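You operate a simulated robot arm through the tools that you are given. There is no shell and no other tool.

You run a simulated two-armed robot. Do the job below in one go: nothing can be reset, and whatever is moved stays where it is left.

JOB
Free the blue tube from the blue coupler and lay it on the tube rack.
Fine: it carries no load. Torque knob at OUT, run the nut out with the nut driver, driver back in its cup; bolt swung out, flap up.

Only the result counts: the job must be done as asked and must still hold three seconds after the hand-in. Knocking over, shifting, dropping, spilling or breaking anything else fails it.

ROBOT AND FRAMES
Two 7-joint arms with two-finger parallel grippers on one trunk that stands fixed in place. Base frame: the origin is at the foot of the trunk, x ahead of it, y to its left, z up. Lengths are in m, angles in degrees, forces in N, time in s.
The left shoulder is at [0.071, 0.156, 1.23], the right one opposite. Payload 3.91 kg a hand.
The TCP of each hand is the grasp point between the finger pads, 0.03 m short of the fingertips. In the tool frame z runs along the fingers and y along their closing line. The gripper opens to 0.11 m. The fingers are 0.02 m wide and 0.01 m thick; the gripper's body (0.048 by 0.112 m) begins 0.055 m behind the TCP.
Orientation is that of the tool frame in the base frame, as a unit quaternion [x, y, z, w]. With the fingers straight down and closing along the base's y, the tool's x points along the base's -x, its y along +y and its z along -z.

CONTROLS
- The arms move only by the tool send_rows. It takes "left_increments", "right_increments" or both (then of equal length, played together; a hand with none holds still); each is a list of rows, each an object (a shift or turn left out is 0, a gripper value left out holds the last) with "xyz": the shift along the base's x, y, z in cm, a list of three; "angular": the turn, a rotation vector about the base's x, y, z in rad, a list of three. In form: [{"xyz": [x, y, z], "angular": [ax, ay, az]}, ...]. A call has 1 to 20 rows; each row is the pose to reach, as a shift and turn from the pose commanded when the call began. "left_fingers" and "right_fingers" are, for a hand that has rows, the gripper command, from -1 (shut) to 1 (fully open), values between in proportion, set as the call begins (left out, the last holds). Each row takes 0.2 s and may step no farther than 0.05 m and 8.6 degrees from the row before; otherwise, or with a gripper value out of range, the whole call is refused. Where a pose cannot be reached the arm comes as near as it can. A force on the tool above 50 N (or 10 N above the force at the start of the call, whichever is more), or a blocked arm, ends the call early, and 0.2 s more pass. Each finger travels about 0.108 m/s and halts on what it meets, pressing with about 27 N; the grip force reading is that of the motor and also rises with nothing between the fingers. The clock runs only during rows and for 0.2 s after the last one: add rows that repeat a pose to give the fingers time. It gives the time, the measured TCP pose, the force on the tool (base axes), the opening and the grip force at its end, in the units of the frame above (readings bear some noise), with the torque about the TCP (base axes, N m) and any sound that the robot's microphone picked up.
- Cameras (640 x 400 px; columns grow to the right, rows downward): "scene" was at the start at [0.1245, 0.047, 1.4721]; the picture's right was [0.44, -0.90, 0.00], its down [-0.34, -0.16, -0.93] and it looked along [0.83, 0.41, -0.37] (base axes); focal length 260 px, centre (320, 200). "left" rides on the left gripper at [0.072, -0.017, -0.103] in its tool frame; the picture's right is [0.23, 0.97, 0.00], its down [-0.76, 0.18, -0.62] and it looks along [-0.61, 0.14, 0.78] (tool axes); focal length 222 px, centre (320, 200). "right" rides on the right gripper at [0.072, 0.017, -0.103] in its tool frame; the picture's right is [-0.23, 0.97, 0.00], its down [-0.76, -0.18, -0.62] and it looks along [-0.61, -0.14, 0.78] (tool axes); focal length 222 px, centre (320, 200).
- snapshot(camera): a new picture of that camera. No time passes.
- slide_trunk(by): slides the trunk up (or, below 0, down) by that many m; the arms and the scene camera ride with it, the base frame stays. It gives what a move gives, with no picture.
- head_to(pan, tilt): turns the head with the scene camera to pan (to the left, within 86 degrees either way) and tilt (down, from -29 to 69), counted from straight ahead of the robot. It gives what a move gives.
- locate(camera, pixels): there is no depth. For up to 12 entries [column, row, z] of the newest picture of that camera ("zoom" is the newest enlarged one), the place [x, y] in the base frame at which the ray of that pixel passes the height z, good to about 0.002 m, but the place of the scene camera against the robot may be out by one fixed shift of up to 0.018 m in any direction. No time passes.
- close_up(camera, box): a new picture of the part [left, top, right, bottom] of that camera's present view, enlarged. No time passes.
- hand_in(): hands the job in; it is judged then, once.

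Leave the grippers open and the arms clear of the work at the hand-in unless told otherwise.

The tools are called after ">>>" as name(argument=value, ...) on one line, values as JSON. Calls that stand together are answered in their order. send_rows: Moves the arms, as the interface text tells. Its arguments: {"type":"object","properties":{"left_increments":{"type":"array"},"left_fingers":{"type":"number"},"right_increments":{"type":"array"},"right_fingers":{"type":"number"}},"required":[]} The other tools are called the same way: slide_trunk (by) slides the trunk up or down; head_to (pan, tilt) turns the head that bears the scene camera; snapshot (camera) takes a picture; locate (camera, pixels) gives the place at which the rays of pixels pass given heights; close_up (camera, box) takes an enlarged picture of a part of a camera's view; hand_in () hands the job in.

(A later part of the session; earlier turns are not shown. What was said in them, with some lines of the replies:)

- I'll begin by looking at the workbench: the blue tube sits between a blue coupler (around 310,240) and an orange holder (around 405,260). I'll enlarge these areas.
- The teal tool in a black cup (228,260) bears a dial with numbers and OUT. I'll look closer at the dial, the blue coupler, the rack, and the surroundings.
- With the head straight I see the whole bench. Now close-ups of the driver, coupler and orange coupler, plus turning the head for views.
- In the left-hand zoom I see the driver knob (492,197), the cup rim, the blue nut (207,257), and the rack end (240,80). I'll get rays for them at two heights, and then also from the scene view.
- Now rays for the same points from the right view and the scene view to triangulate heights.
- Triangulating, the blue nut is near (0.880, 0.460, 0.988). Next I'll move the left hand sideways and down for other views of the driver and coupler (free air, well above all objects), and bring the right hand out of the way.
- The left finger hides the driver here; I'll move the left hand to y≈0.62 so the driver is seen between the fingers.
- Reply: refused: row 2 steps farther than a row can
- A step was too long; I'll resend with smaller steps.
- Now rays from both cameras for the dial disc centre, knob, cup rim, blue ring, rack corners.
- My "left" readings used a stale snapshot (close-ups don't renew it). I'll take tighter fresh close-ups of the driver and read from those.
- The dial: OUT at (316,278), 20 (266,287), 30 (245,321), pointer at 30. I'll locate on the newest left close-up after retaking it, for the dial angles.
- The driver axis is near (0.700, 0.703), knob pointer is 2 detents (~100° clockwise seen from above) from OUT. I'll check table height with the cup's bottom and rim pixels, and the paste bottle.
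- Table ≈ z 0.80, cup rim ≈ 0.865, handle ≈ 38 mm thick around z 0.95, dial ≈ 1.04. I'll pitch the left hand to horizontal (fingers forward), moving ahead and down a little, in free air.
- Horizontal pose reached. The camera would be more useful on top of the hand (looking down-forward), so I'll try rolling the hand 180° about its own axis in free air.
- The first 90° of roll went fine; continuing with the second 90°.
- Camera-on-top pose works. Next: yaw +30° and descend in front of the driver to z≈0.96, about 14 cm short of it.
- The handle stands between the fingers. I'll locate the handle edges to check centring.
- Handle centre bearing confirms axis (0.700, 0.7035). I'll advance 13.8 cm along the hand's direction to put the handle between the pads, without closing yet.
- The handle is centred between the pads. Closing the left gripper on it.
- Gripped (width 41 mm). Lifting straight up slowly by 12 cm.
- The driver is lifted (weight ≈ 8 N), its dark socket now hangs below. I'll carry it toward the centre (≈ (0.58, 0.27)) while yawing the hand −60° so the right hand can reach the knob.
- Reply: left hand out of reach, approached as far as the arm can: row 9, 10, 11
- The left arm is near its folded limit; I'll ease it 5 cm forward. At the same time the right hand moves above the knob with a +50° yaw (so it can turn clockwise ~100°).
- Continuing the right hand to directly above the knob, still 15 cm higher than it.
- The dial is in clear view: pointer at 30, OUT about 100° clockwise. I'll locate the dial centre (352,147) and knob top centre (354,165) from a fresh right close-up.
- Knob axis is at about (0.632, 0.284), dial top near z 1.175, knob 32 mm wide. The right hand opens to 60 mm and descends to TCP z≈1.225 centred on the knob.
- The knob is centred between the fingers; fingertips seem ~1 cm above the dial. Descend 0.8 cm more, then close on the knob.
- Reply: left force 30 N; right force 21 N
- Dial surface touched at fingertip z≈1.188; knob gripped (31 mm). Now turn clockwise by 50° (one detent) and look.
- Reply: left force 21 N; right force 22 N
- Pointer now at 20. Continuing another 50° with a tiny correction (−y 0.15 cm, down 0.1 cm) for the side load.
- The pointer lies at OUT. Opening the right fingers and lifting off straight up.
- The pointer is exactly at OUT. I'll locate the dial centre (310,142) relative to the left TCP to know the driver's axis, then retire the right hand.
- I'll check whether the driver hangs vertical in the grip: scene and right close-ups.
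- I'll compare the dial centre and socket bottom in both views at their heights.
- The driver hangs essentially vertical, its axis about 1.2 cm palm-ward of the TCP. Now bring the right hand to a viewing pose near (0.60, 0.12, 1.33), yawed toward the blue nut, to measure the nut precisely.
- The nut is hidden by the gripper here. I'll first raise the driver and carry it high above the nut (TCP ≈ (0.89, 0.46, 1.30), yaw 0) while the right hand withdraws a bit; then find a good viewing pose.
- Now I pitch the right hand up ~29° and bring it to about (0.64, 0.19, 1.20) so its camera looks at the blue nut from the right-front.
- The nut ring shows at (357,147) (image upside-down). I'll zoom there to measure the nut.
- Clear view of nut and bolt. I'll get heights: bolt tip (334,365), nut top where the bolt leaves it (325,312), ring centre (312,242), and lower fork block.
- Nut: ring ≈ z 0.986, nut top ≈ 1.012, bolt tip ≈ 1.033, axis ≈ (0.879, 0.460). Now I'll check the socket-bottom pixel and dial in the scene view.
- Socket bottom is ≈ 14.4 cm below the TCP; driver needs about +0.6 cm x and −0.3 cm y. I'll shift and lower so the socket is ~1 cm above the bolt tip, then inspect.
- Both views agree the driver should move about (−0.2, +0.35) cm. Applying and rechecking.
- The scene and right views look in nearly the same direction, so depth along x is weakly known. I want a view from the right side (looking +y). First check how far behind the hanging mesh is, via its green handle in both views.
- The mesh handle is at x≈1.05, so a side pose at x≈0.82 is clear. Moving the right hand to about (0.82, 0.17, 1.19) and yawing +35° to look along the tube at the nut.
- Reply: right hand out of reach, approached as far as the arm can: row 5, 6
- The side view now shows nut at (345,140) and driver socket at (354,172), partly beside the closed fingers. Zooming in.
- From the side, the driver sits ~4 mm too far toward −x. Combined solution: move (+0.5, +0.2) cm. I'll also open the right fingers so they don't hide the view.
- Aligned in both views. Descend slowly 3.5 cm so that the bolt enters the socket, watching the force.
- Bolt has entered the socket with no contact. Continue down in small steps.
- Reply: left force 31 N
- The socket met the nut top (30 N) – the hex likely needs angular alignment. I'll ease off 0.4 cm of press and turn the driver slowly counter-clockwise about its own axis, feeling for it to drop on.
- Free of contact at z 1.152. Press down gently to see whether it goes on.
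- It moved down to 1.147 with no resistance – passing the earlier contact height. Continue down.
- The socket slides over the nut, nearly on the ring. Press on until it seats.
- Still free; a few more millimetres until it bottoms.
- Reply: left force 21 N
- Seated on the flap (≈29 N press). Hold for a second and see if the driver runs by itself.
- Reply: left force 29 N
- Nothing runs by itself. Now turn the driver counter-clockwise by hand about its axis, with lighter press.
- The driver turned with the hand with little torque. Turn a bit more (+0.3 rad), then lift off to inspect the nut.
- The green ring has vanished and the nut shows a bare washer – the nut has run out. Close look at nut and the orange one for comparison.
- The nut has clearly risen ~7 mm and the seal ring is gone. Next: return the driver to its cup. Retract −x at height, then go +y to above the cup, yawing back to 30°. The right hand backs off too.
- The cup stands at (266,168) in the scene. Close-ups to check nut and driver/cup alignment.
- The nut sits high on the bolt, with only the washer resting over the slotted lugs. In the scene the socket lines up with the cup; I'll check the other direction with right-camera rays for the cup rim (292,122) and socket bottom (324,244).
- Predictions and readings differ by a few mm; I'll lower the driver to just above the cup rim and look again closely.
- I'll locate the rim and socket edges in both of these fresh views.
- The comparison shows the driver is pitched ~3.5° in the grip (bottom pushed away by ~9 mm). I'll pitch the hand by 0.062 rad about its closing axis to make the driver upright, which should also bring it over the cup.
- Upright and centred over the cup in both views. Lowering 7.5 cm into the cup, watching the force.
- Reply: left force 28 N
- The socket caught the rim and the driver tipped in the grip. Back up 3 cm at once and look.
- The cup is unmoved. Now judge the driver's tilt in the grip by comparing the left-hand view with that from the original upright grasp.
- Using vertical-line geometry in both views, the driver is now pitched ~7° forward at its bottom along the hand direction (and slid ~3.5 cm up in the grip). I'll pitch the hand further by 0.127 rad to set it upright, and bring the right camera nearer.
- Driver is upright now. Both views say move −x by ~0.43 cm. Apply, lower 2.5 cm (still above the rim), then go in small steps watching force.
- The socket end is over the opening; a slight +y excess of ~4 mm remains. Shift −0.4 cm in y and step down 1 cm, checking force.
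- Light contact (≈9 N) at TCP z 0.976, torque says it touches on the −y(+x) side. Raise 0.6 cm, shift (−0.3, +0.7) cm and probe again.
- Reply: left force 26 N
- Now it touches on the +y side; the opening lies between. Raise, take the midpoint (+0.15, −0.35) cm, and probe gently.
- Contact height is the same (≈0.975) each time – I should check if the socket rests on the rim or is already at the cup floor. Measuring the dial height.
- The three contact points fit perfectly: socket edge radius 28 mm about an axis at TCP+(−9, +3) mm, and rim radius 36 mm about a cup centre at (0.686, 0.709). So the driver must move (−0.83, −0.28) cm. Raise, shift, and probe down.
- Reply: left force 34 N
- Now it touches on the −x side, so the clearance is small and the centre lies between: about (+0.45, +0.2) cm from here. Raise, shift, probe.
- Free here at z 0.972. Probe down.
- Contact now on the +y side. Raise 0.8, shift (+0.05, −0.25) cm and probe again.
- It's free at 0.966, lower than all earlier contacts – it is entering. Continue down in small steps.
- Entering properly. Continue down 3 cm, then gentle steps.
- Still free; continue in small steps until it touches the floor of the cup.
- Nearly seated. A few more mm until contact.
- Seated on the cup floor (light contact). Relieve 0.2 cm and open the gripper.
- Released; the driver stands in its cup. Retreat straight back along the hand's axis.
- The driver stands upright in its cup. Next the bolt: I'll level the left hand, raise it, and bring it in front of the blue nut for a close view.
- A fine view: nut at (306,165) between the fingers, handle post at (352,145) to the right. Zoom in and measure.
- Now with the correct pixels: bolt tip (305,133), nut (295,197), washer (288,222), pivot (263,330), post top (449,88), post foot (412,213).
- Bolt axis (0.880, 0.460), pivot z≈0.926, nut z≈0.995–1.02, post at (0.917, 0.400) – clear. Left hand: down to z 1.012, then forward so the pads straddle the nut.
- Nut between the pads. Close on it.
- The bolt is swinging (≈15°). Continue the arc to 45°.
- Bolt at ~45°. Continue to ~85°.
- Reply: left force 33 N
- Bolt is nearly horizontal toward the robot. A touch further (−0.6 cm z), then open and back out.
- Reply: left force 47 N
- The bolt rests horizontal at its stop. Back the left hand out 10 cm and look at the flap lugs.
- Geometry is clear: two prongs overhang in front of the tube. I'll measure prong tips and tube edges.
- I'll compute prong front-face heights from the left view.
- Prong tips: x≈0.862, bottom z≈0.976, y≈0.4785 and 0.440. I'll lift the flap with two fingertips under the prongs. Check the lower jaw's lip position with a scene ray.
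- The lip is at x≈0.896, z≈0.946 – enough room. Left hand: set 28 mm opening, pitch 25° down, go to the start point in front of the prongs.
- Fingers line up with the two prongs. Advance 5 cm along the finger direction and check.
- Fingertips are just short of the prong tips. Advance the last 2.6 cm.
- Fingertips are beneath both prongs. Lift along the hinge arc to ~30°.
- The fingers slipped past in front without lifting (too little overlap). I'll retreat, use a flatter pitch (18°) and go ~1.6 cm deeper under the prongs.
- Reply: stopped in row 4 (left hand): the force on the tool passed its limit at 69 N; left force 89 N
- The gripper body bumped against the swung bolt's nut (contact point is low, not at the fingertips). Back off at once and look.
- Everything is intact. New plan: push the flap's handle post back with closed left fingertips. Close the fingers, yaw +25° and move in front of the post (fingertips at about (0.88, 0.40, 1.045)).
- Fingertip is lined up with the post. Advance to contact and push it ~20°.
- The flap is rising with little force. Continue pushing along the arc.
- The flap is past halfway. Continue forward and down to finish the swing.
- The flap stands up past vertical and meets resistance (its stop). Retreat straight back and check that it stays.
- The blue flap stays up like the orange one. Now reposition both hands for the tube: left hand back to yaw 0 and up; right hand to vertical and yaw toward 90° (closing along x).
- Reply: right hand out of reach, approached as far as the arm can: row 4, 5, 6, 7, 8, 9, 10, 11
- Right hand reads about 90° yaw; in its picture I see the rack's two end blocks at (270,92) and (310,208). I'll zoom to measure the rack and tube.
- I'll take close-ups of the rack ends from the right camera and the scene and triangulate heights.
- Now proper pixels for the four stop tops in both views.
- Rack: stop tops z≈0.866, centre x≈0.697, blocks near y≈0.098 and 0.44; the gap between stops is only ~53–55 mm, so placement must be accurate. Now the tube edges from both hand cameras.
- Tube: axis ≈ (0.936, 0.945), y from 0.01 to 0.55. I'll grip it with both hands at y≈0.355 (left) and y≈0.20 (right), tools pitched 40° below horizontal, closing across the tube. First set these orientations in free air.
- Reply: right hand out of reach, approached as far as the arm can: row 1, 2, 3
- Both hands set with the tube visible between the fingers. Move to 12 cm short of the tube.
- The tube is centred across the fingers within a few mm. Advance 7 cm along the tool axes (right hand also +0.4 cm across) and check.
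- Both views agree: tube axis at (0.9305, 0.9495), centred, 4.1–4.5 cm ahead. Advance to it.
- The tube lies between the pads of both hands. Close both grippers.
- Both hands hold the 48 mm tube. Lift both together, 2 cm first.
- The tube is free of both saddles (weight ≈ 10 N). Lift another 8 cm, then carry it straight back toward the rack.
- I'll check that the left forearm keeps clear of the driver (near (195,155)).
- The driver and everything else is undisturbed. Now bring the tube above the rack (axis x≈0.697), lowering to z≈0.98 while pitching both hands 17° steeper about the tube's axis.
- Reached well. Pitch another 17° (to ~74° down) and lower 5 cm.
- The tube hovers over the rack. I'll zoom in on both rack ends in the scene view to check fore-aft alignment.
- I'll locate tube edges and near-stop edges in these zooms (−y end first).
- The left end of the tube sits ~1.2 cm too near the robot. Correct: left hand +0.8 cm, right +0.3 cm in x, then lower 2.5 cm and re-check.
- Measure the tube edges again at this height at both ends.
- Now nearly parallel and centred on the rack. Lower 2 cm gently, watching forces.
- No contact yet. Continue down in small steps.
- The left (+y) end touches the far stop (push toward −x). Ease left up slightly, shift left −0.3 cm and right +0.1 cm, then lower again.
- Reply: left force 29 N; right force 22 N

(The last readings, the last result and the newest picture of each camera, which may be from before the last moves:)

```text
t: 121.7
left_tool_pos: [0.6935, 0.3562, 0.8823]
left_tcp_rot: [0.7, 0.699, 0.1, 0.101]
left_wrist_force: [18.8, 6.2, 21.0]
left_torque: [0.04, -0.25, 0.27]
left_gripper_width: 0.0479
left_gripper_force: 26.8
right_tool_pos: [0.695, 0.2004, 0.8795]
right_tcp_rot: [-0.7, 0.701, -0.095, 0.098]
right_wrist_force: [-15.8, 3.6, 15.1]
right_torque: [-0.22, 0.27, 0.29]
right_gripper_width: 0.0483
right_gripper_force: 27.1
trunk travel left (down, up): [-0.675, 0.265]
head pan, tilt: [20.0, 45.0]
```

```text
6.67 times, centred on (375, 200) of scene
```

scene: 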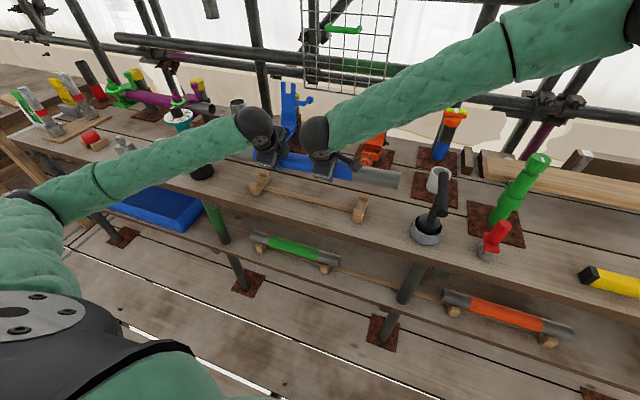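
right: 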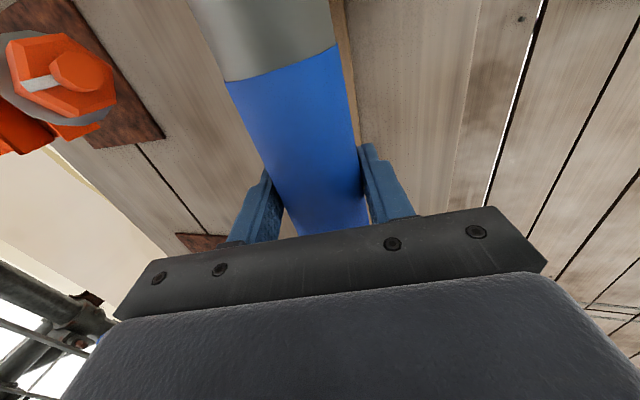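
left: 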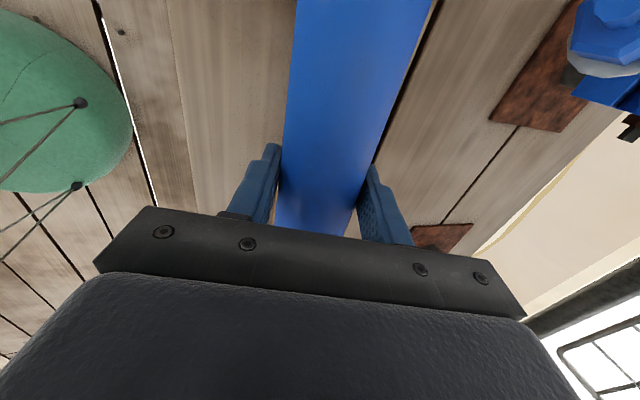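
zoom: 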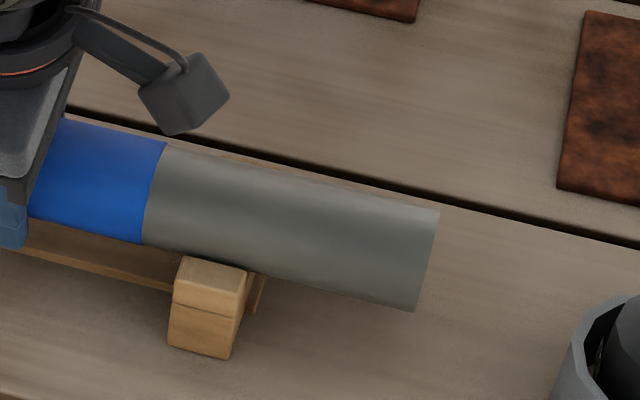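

Both ends now rest at equal height (axis ≈ 0.875) on the cradle floors. Relieve the side and down forces: left +0.2 cm x, right −0.15 cm x, both up 0.3 cm.

>>> send_rows(left_increments=[{"xyz": [0.1, 0, 0.15]}, {"xyz": [0.2, 0, 0.3]}, {"xyz": [0.2, 0, 0.3]}], right_increments=[{"xyz": [-0.08, 0, 0.15]}, {"xyz": [-0.15, 0, 0.25]}, {"xyz": [-0.15, 0, 0.25]}])

>>> close_up(camera="scene", box=[225, 140, 315, 200])

>>> close_up(camera="scene", box=[330, 170, 420, 230])

```text
t: 122.5
left_tool_pos: [0.6936, 0.3561, 0.8803]
left_tcp_rot: [0.701, 0.699, 0.098, 0.099]
left_wrist_force: [-5.3, -2.4, 23.1]
left_torque: [-0.09, -0.01, 0.2]
left_gripper_width: 0.0483
left_gripper_force: 27.0
right_tool_pos: [0.6956, 0.1992, 0.8788]
right_tcp_rot: [-0.7, 0.701, -0.096, 0.097]
right_wrist_force: [1.4, 12.2, -4.7]
right_torque: [-0.22, 0.13, 0.08]
right_gripper_width: 0.0479
right_gripper_force: 26.5
trunk travel left (down, up): [-0.675, 0.265]
head pan, tilt: [20.0, 45.0]
```

```text
6.67 times, centred on (270, 170) of scene
```

zoom: 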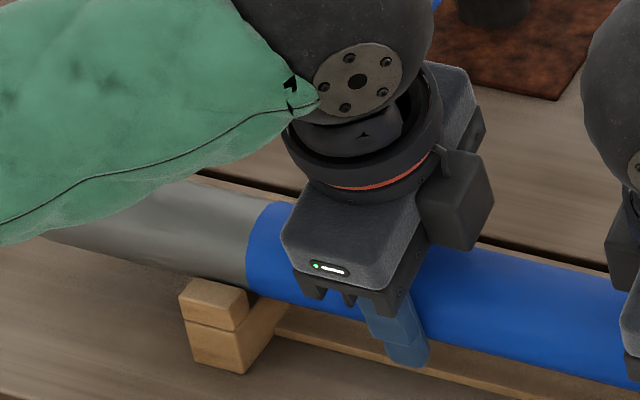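

```text
6.67 times, centred on (375, 200) of scene
```

zoom: 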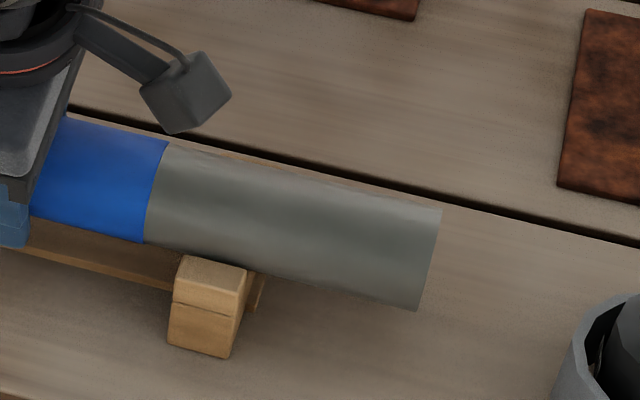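

Both ends are seated well below the stop tops (axis ≈ 0.873). Take off the remaining push on the left (+0.4 cm up), then open both grippers.

>>> send_rows(left_increments=[{"xyz": [0, 0, 0.2]}, {"xyz": [0, 0, 0.4]}])

>>> send_rows(left_increments=[{}, {}, {}], right_increments=[{}, {}, {}], left_fingers=0.45, right_fingers=0.45)

>>> snapshot(camera="left")

>>> snapshot(camera="right")

>>> close_up(camera="scene", box=[220, 130, 420, 240])

```text
t: 123.1
left_tool_pos: [0.6945, 0.3562, 0.8825]
left_tcp_rot: [0.701, 0.7, 0.096, 0.097]
left_wrist_force: [6.7, -3.3, -14.7]
left_torque: [0.45, -0.02, 0.42]
left_gripper_width: 0.048
left_gripper_force: 26.7
right_tool_pos: [0.6963, 0.1996, 0.878]
right_tcp_rot: [-0.7, 0.701, -0.096, 0.096]
right_wrist_force: [-6.2, 3.5, 8.4]
right_torque: [0.68, 0.06, 0.55]
right_gripper_width: 0.0483
right_gripper_force: 27.6
trunk travel left (down, up): [-0.675, 0.265]
head pan, tilt: [20.0, 45.0]
```

```text
t: 123.9
left_tool_pos: [0.6958, 0.3561, 0.8844]
left_tcp_rot: [0.701, 0.699, 0.098, 0.098]
left_wrist_force: [-0.2, 0.2, 0.3]
left_torque: [-0.01, -0.01, -0.03]
left_gripper_width: 0.0799
left_gripper_force: 0.0
right_tool_pos: [0.6977, 0.1994, 0.8788]
right_tcp_rot: [0.701, -0.7, 0.095, -0.097]
right_wrist_force: [0.3, 0.7, 0.0]
right_torque: [0.01, -0.04, -0.01]
right_gripper_width: 0.0797
right_gripper_force: 0.0
trunk travel left (down, up): [-0.675, 0.265]
head pan, tilt: [20.0, 45.0]
```

```text
taken
```

left: 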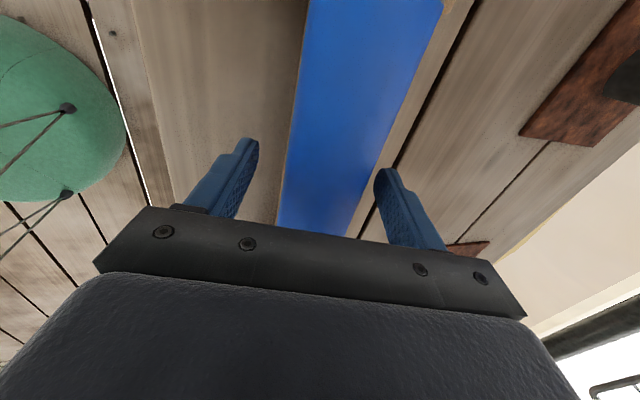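

```text
taken
```

right: 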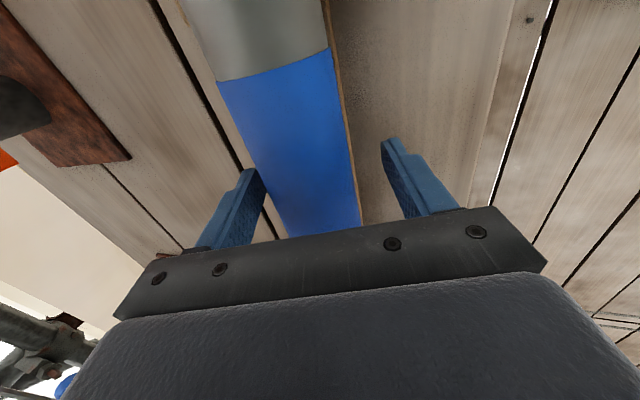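

```text
3.20 times, centred on (320, 185) of scene
```

zoom: 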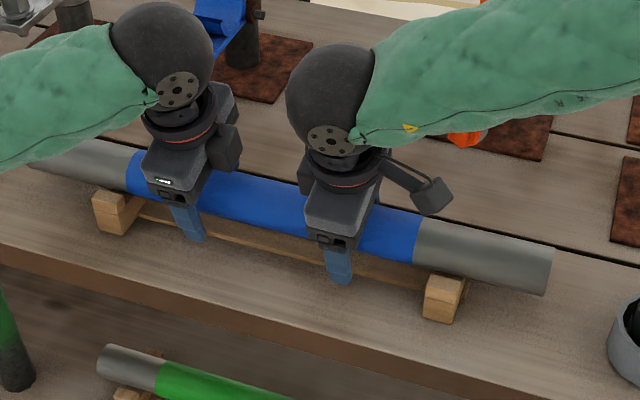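

Both hands released; the tube lies on the rack. Withdraw both hands along their finger axes (up and slightly back).

>>> send_rows(left_increments=[{"xyz": [-0.4, 0, 1.4]}, {"xyz": [-0.9, 0, 3.1]}, {"xyz": [-1.5, 0, 5.2]}, {"xyz": [-2.4, 0, 8.3]}, {"xyz": [-3.5, 0, 12]}, {"xyz": [-4.5, 0, 16]}], right_increments=[{"xyz": [-0.4, 0, 1.4]}, {"xyz": [-0.9, 0, 3.1]}, {"xyz": [-1.5, 0, 5.2]}, {"xyz": [-2.4, 0, 8.3]}, {"xyz": [-3.5, 0, 12]}, {"xyz": [-4.5, 0, 16]}])

>>> snapshot(camera="scene")

>>> close_up(camera="scene", box=[210, 130, 420, 250])

```text
t: 125.3
left_tool_pos: [0.6481, 0.3542, 1.045]
left_tcp_rot: [0.701, 0.7, 0.098, 0.099]
left_wrist_force: [0.1, 0.3, -0.3]
left_torque: [0.0, 0.02, 0.03]
left_gripper_width: 0.0796
left_gripper_force: 0.0
right_tool_pos: [0.6496, 0.1964, 1.0376]
right_tcp_rot: [-0.701, 0.701, -0.095, 0.096]
right_wrist_force: [0.0, -0.9, -0.4]
right_torque: [0.0, -0.03, 0.02]
right_gripper_width: 0.0797
right_gripper_force: 0.1
trunk travel left (down, up): [-0.675, 0.265]
head pan, tilt: [20.0, 45.0]
```

```text
taken
```

scene: 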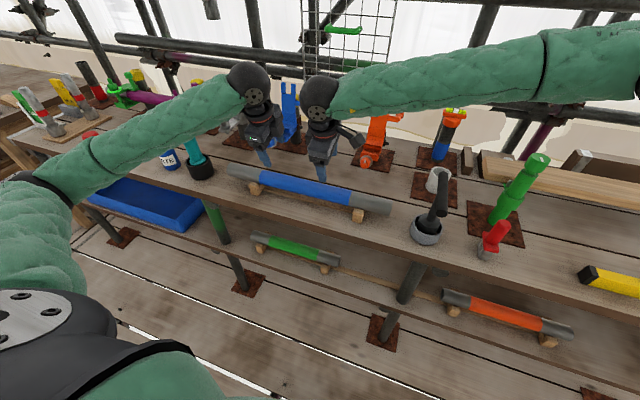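

```text
3.05 times, centred on (315, 190) of scene
```

zoom: 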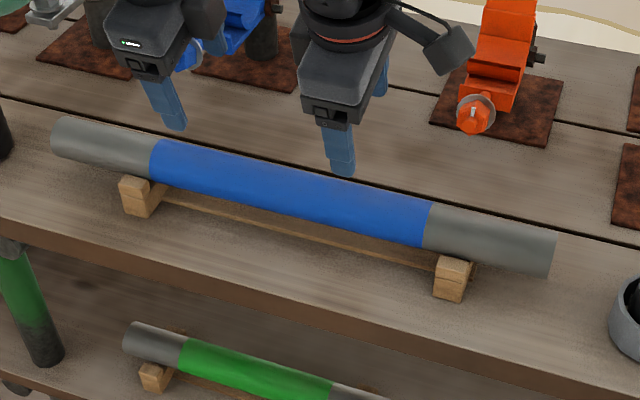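

The tube rests between the stops on both cradles. Raise both arms clear and open the grippers fully, then make a final check.

>>> send_rows(left_increments=[{"xyz": [-1, 0, 4]}, {"xyz": [-2, 0, 8]}, {"xyz": [-3, 0, 12]}, {"xyz": [-4, 0, 16]}, {"xyz": [-5, 0, 20]}, {"xyz": [-5, 0, 24]}], right_increments=[{"xyz": [-1, -1, 4]}, {"xyz": [-2, -2, 8]}, {"xyz": [-3, -4, 12]}, {"xyz": [-4, -7, 14]}, {"xyz": [-5, -10, 16]}, {"xyz": [-5, -13, 18]}], left_fingers=1, right_fingers=1)

>>> head_to(pan=25, tilt=38)

>>> snapshot(camera="scene")

>>> close_up(camera="scene", box=[150, 110, 290, 210])

>>> close_up(camera="scene", box=[250, 100, 430, 220])

```text
t: 126.7
left_tool_pos: [0.5987, 0.3499, 1.2902]
left_tcp_rot: [0.701, 0.7, 0.1, 0.095]
left_wrist_force: [0.4, -2.5, 0.4]
left_torque: [0.11, 0.02, 0.0]
left_gripper_width: 0.1102
left_gripper_force: 0.0
right_tool_pos: [0.6334, 0.0687, 1.1841]
right_tcp_rot: [-0.663, 0.738, -0.087, 0.091]
right_wrist_force: [-0.8, -1.6, 3.4]
right_torque: [0.15, 0.06, 0.01]
right_gripper_width: 0.11
right_gripper_force: 0.2
right hand out of reach, approached as far as the arm can: row 3, 4, 5, 6
trunk travel left (down, up): [-0.675, 0.265]
head pan, tilt: [20.0, 45.0]
```

```text
t: 127.3
left_tool_pos: [0.6016, 0.3556, 1.285]
left_tcp_rot: [0.701, 0.7, 0.097, 0.098]
left_wrist_force: [-0.2, -0.1, -0.4]
left_torque: [0.0, 0.02, -0.03]
left_gripper_width: 0.1099
left_gripper_force: 0.1
right_tool_pos: [0.6324, 0.0764, 1.1791]
right_tcp_rot: [-0.665, 0.737, -0.088, 0.087]
right_wrist_force: [0.4, 1.1, -2.9]
right_torque: [-0.07, -0.03, -0.01]
right_gripper_width: 0.1101
right_gripper_force: 0.1
trunk travel left (down, up): [-0.675, 0.265]
head pan, tilt: [25.0, 38.0]
```

```text
taken
```

scene: 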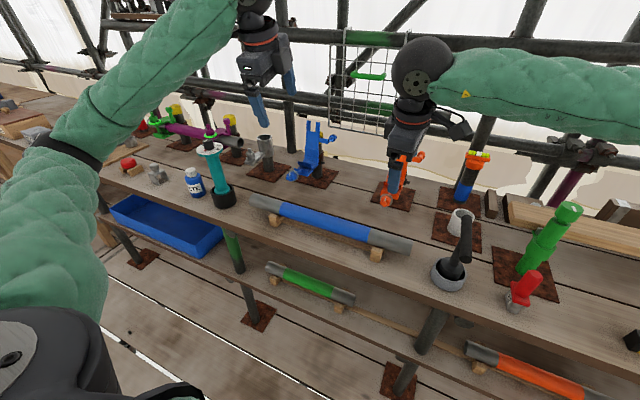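

```text
4.00 times, centred on (220, 160) of scene
```

zoom: 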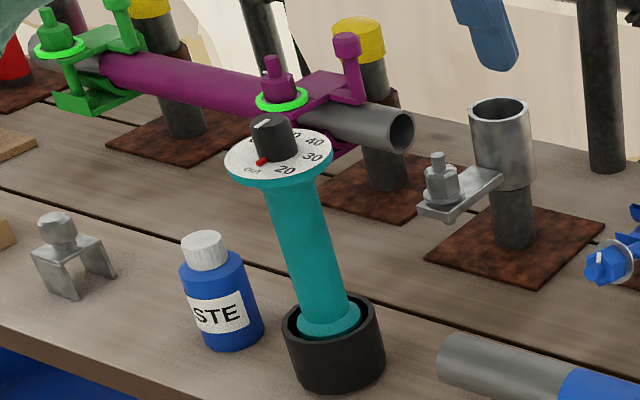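

```text
3.33 times, centred on (340, 160) of scene
```

zoom: 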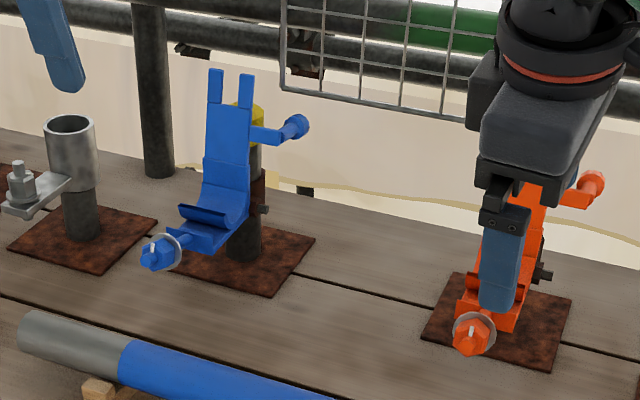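

All is in order: blue flap up, bolt swung out, driver upright in its cup with pointer at OUT, tube on the rack. Finally move the right arm further clear.

>>> send_rows(right_increments=[{"xyz": [-1, -2, 1], "angular": [0, 0, -0.14]}, {"xyz": [-2, -4, 2.5], "angular": [0, 0, -0.28]}, {"xyz": [-3, -6, 4], "angular": [0, 0, -0.42]}, {"xyz": [-4, -9, 6], "angular": [0, 0, -0.56]}, {"xyz": [-5, -12, 8], "angular": [0, 0, -0.7]}, {"xyz": [-6, -15, 10], "angular": [0, 0, -0.84]}])

>>> head_to(pan=15, tilt=42)

>>> snapshot(camera="scene")

>>> close_up(camera="scene", box=[180, 140, 400, 260])

```text
t: 128.7
left_tool_pos: [0.5976, 0.3559, 1.2869]
left_tcp_rot: [0.7, 0.7, 0.098, 0.098]
left_wrist_force: [-0.4, -0.4, -0.5]
left_torque: [-0.01, -0.03, -0.05]
left_gripper_width: 0.11
left_gripper_force: 0.1
right_tool_pos: [0.5765, -0.0744, 1.2829]
right_tcp_rot: [-0.302, 0.945, -0.117, 0.045]
right_wrist_force: [-0.2, 0.6, 0.6]
right_torque: [0.02, -0.06, 0.0]
right_gripper_width: 0.11
right_gripper_force: 0.0
trunk travel left (down, up): [-0.675, 0.265]
head pan, tilt: [25.0, 38.0]
```

```text
t: 129.5
left_tool_pos: [0.6019, 0.3571, 1.2866]
left_tcp_rot: [0.7, 0.7, 0.097, 0.098]
left_wrist_force: [-0.4, 0.0, 0.5]
left_torque: [0.0, 0.0, -0.02]
left_gripper_width: 0.11
left_gripper_force: 0.1
right_tool_pos: [0.5784, -0.0728, 1.2807]
right_tcp_rot: [-0.304, 0.944, -0.117, 0.044]
right_wrist_force: [0.0, -0.3, -0.5]
right_torque: [0.03, 0.02, -0.01]
right_gripper_width: 0.1101
right_gripper_force: 0.1
trunk travel left (down, up): [-0.675, 0.265]
head pan, tilt: [15.0, 42.0]
```

```text
taken
```

scene: 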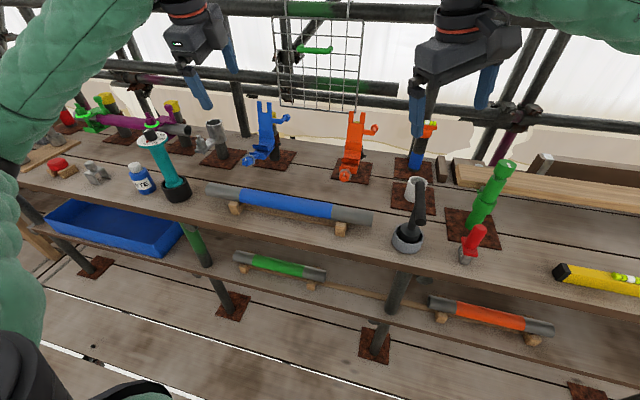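

```text
2.91 times, centred on (290, 200) of scene
```

zoom: 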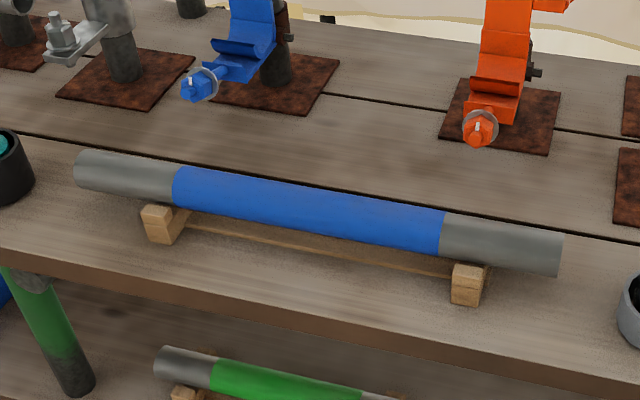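

The tube lies steady on the rack, the blue coupler is open, the driver is in its cup, nothing else has moved, and both grippers are open and clear. Handing in.

>>> hand_in()

```text
The job is handed in.
```

The blue tube is free of the blue coupler and resting on the tube rack, between the stops on both cradles. I've handed the job in; no verdict came back.

- **Coupler:** I turned the torque knob to OUT and ran the nut out. The bolt is swung out to its stop and the flap stands up like the orange one.
- **Driver:** It is back upright in its cup with the pointer at OUT.
- **Arms:** Both grippers are open and clear of the bench.

Three contacts were rougher than planned:

- **Cup:** The driver's socket pressed on the cup rim at up to about 42 N on the first try and while I felt for the opening. The cup looked unmoved afterwards.
- **Bolt:** While I was raising the flap, the left gripper pushed against the end of the swung-out bolt, about 85 N at the peak. The coupler and bolt looked unchanged.
- **Tube:** The left end touched a rack stop on the way down, and I shifted it clear.

In the last pictures nothing else had moved, tipped or spilled.
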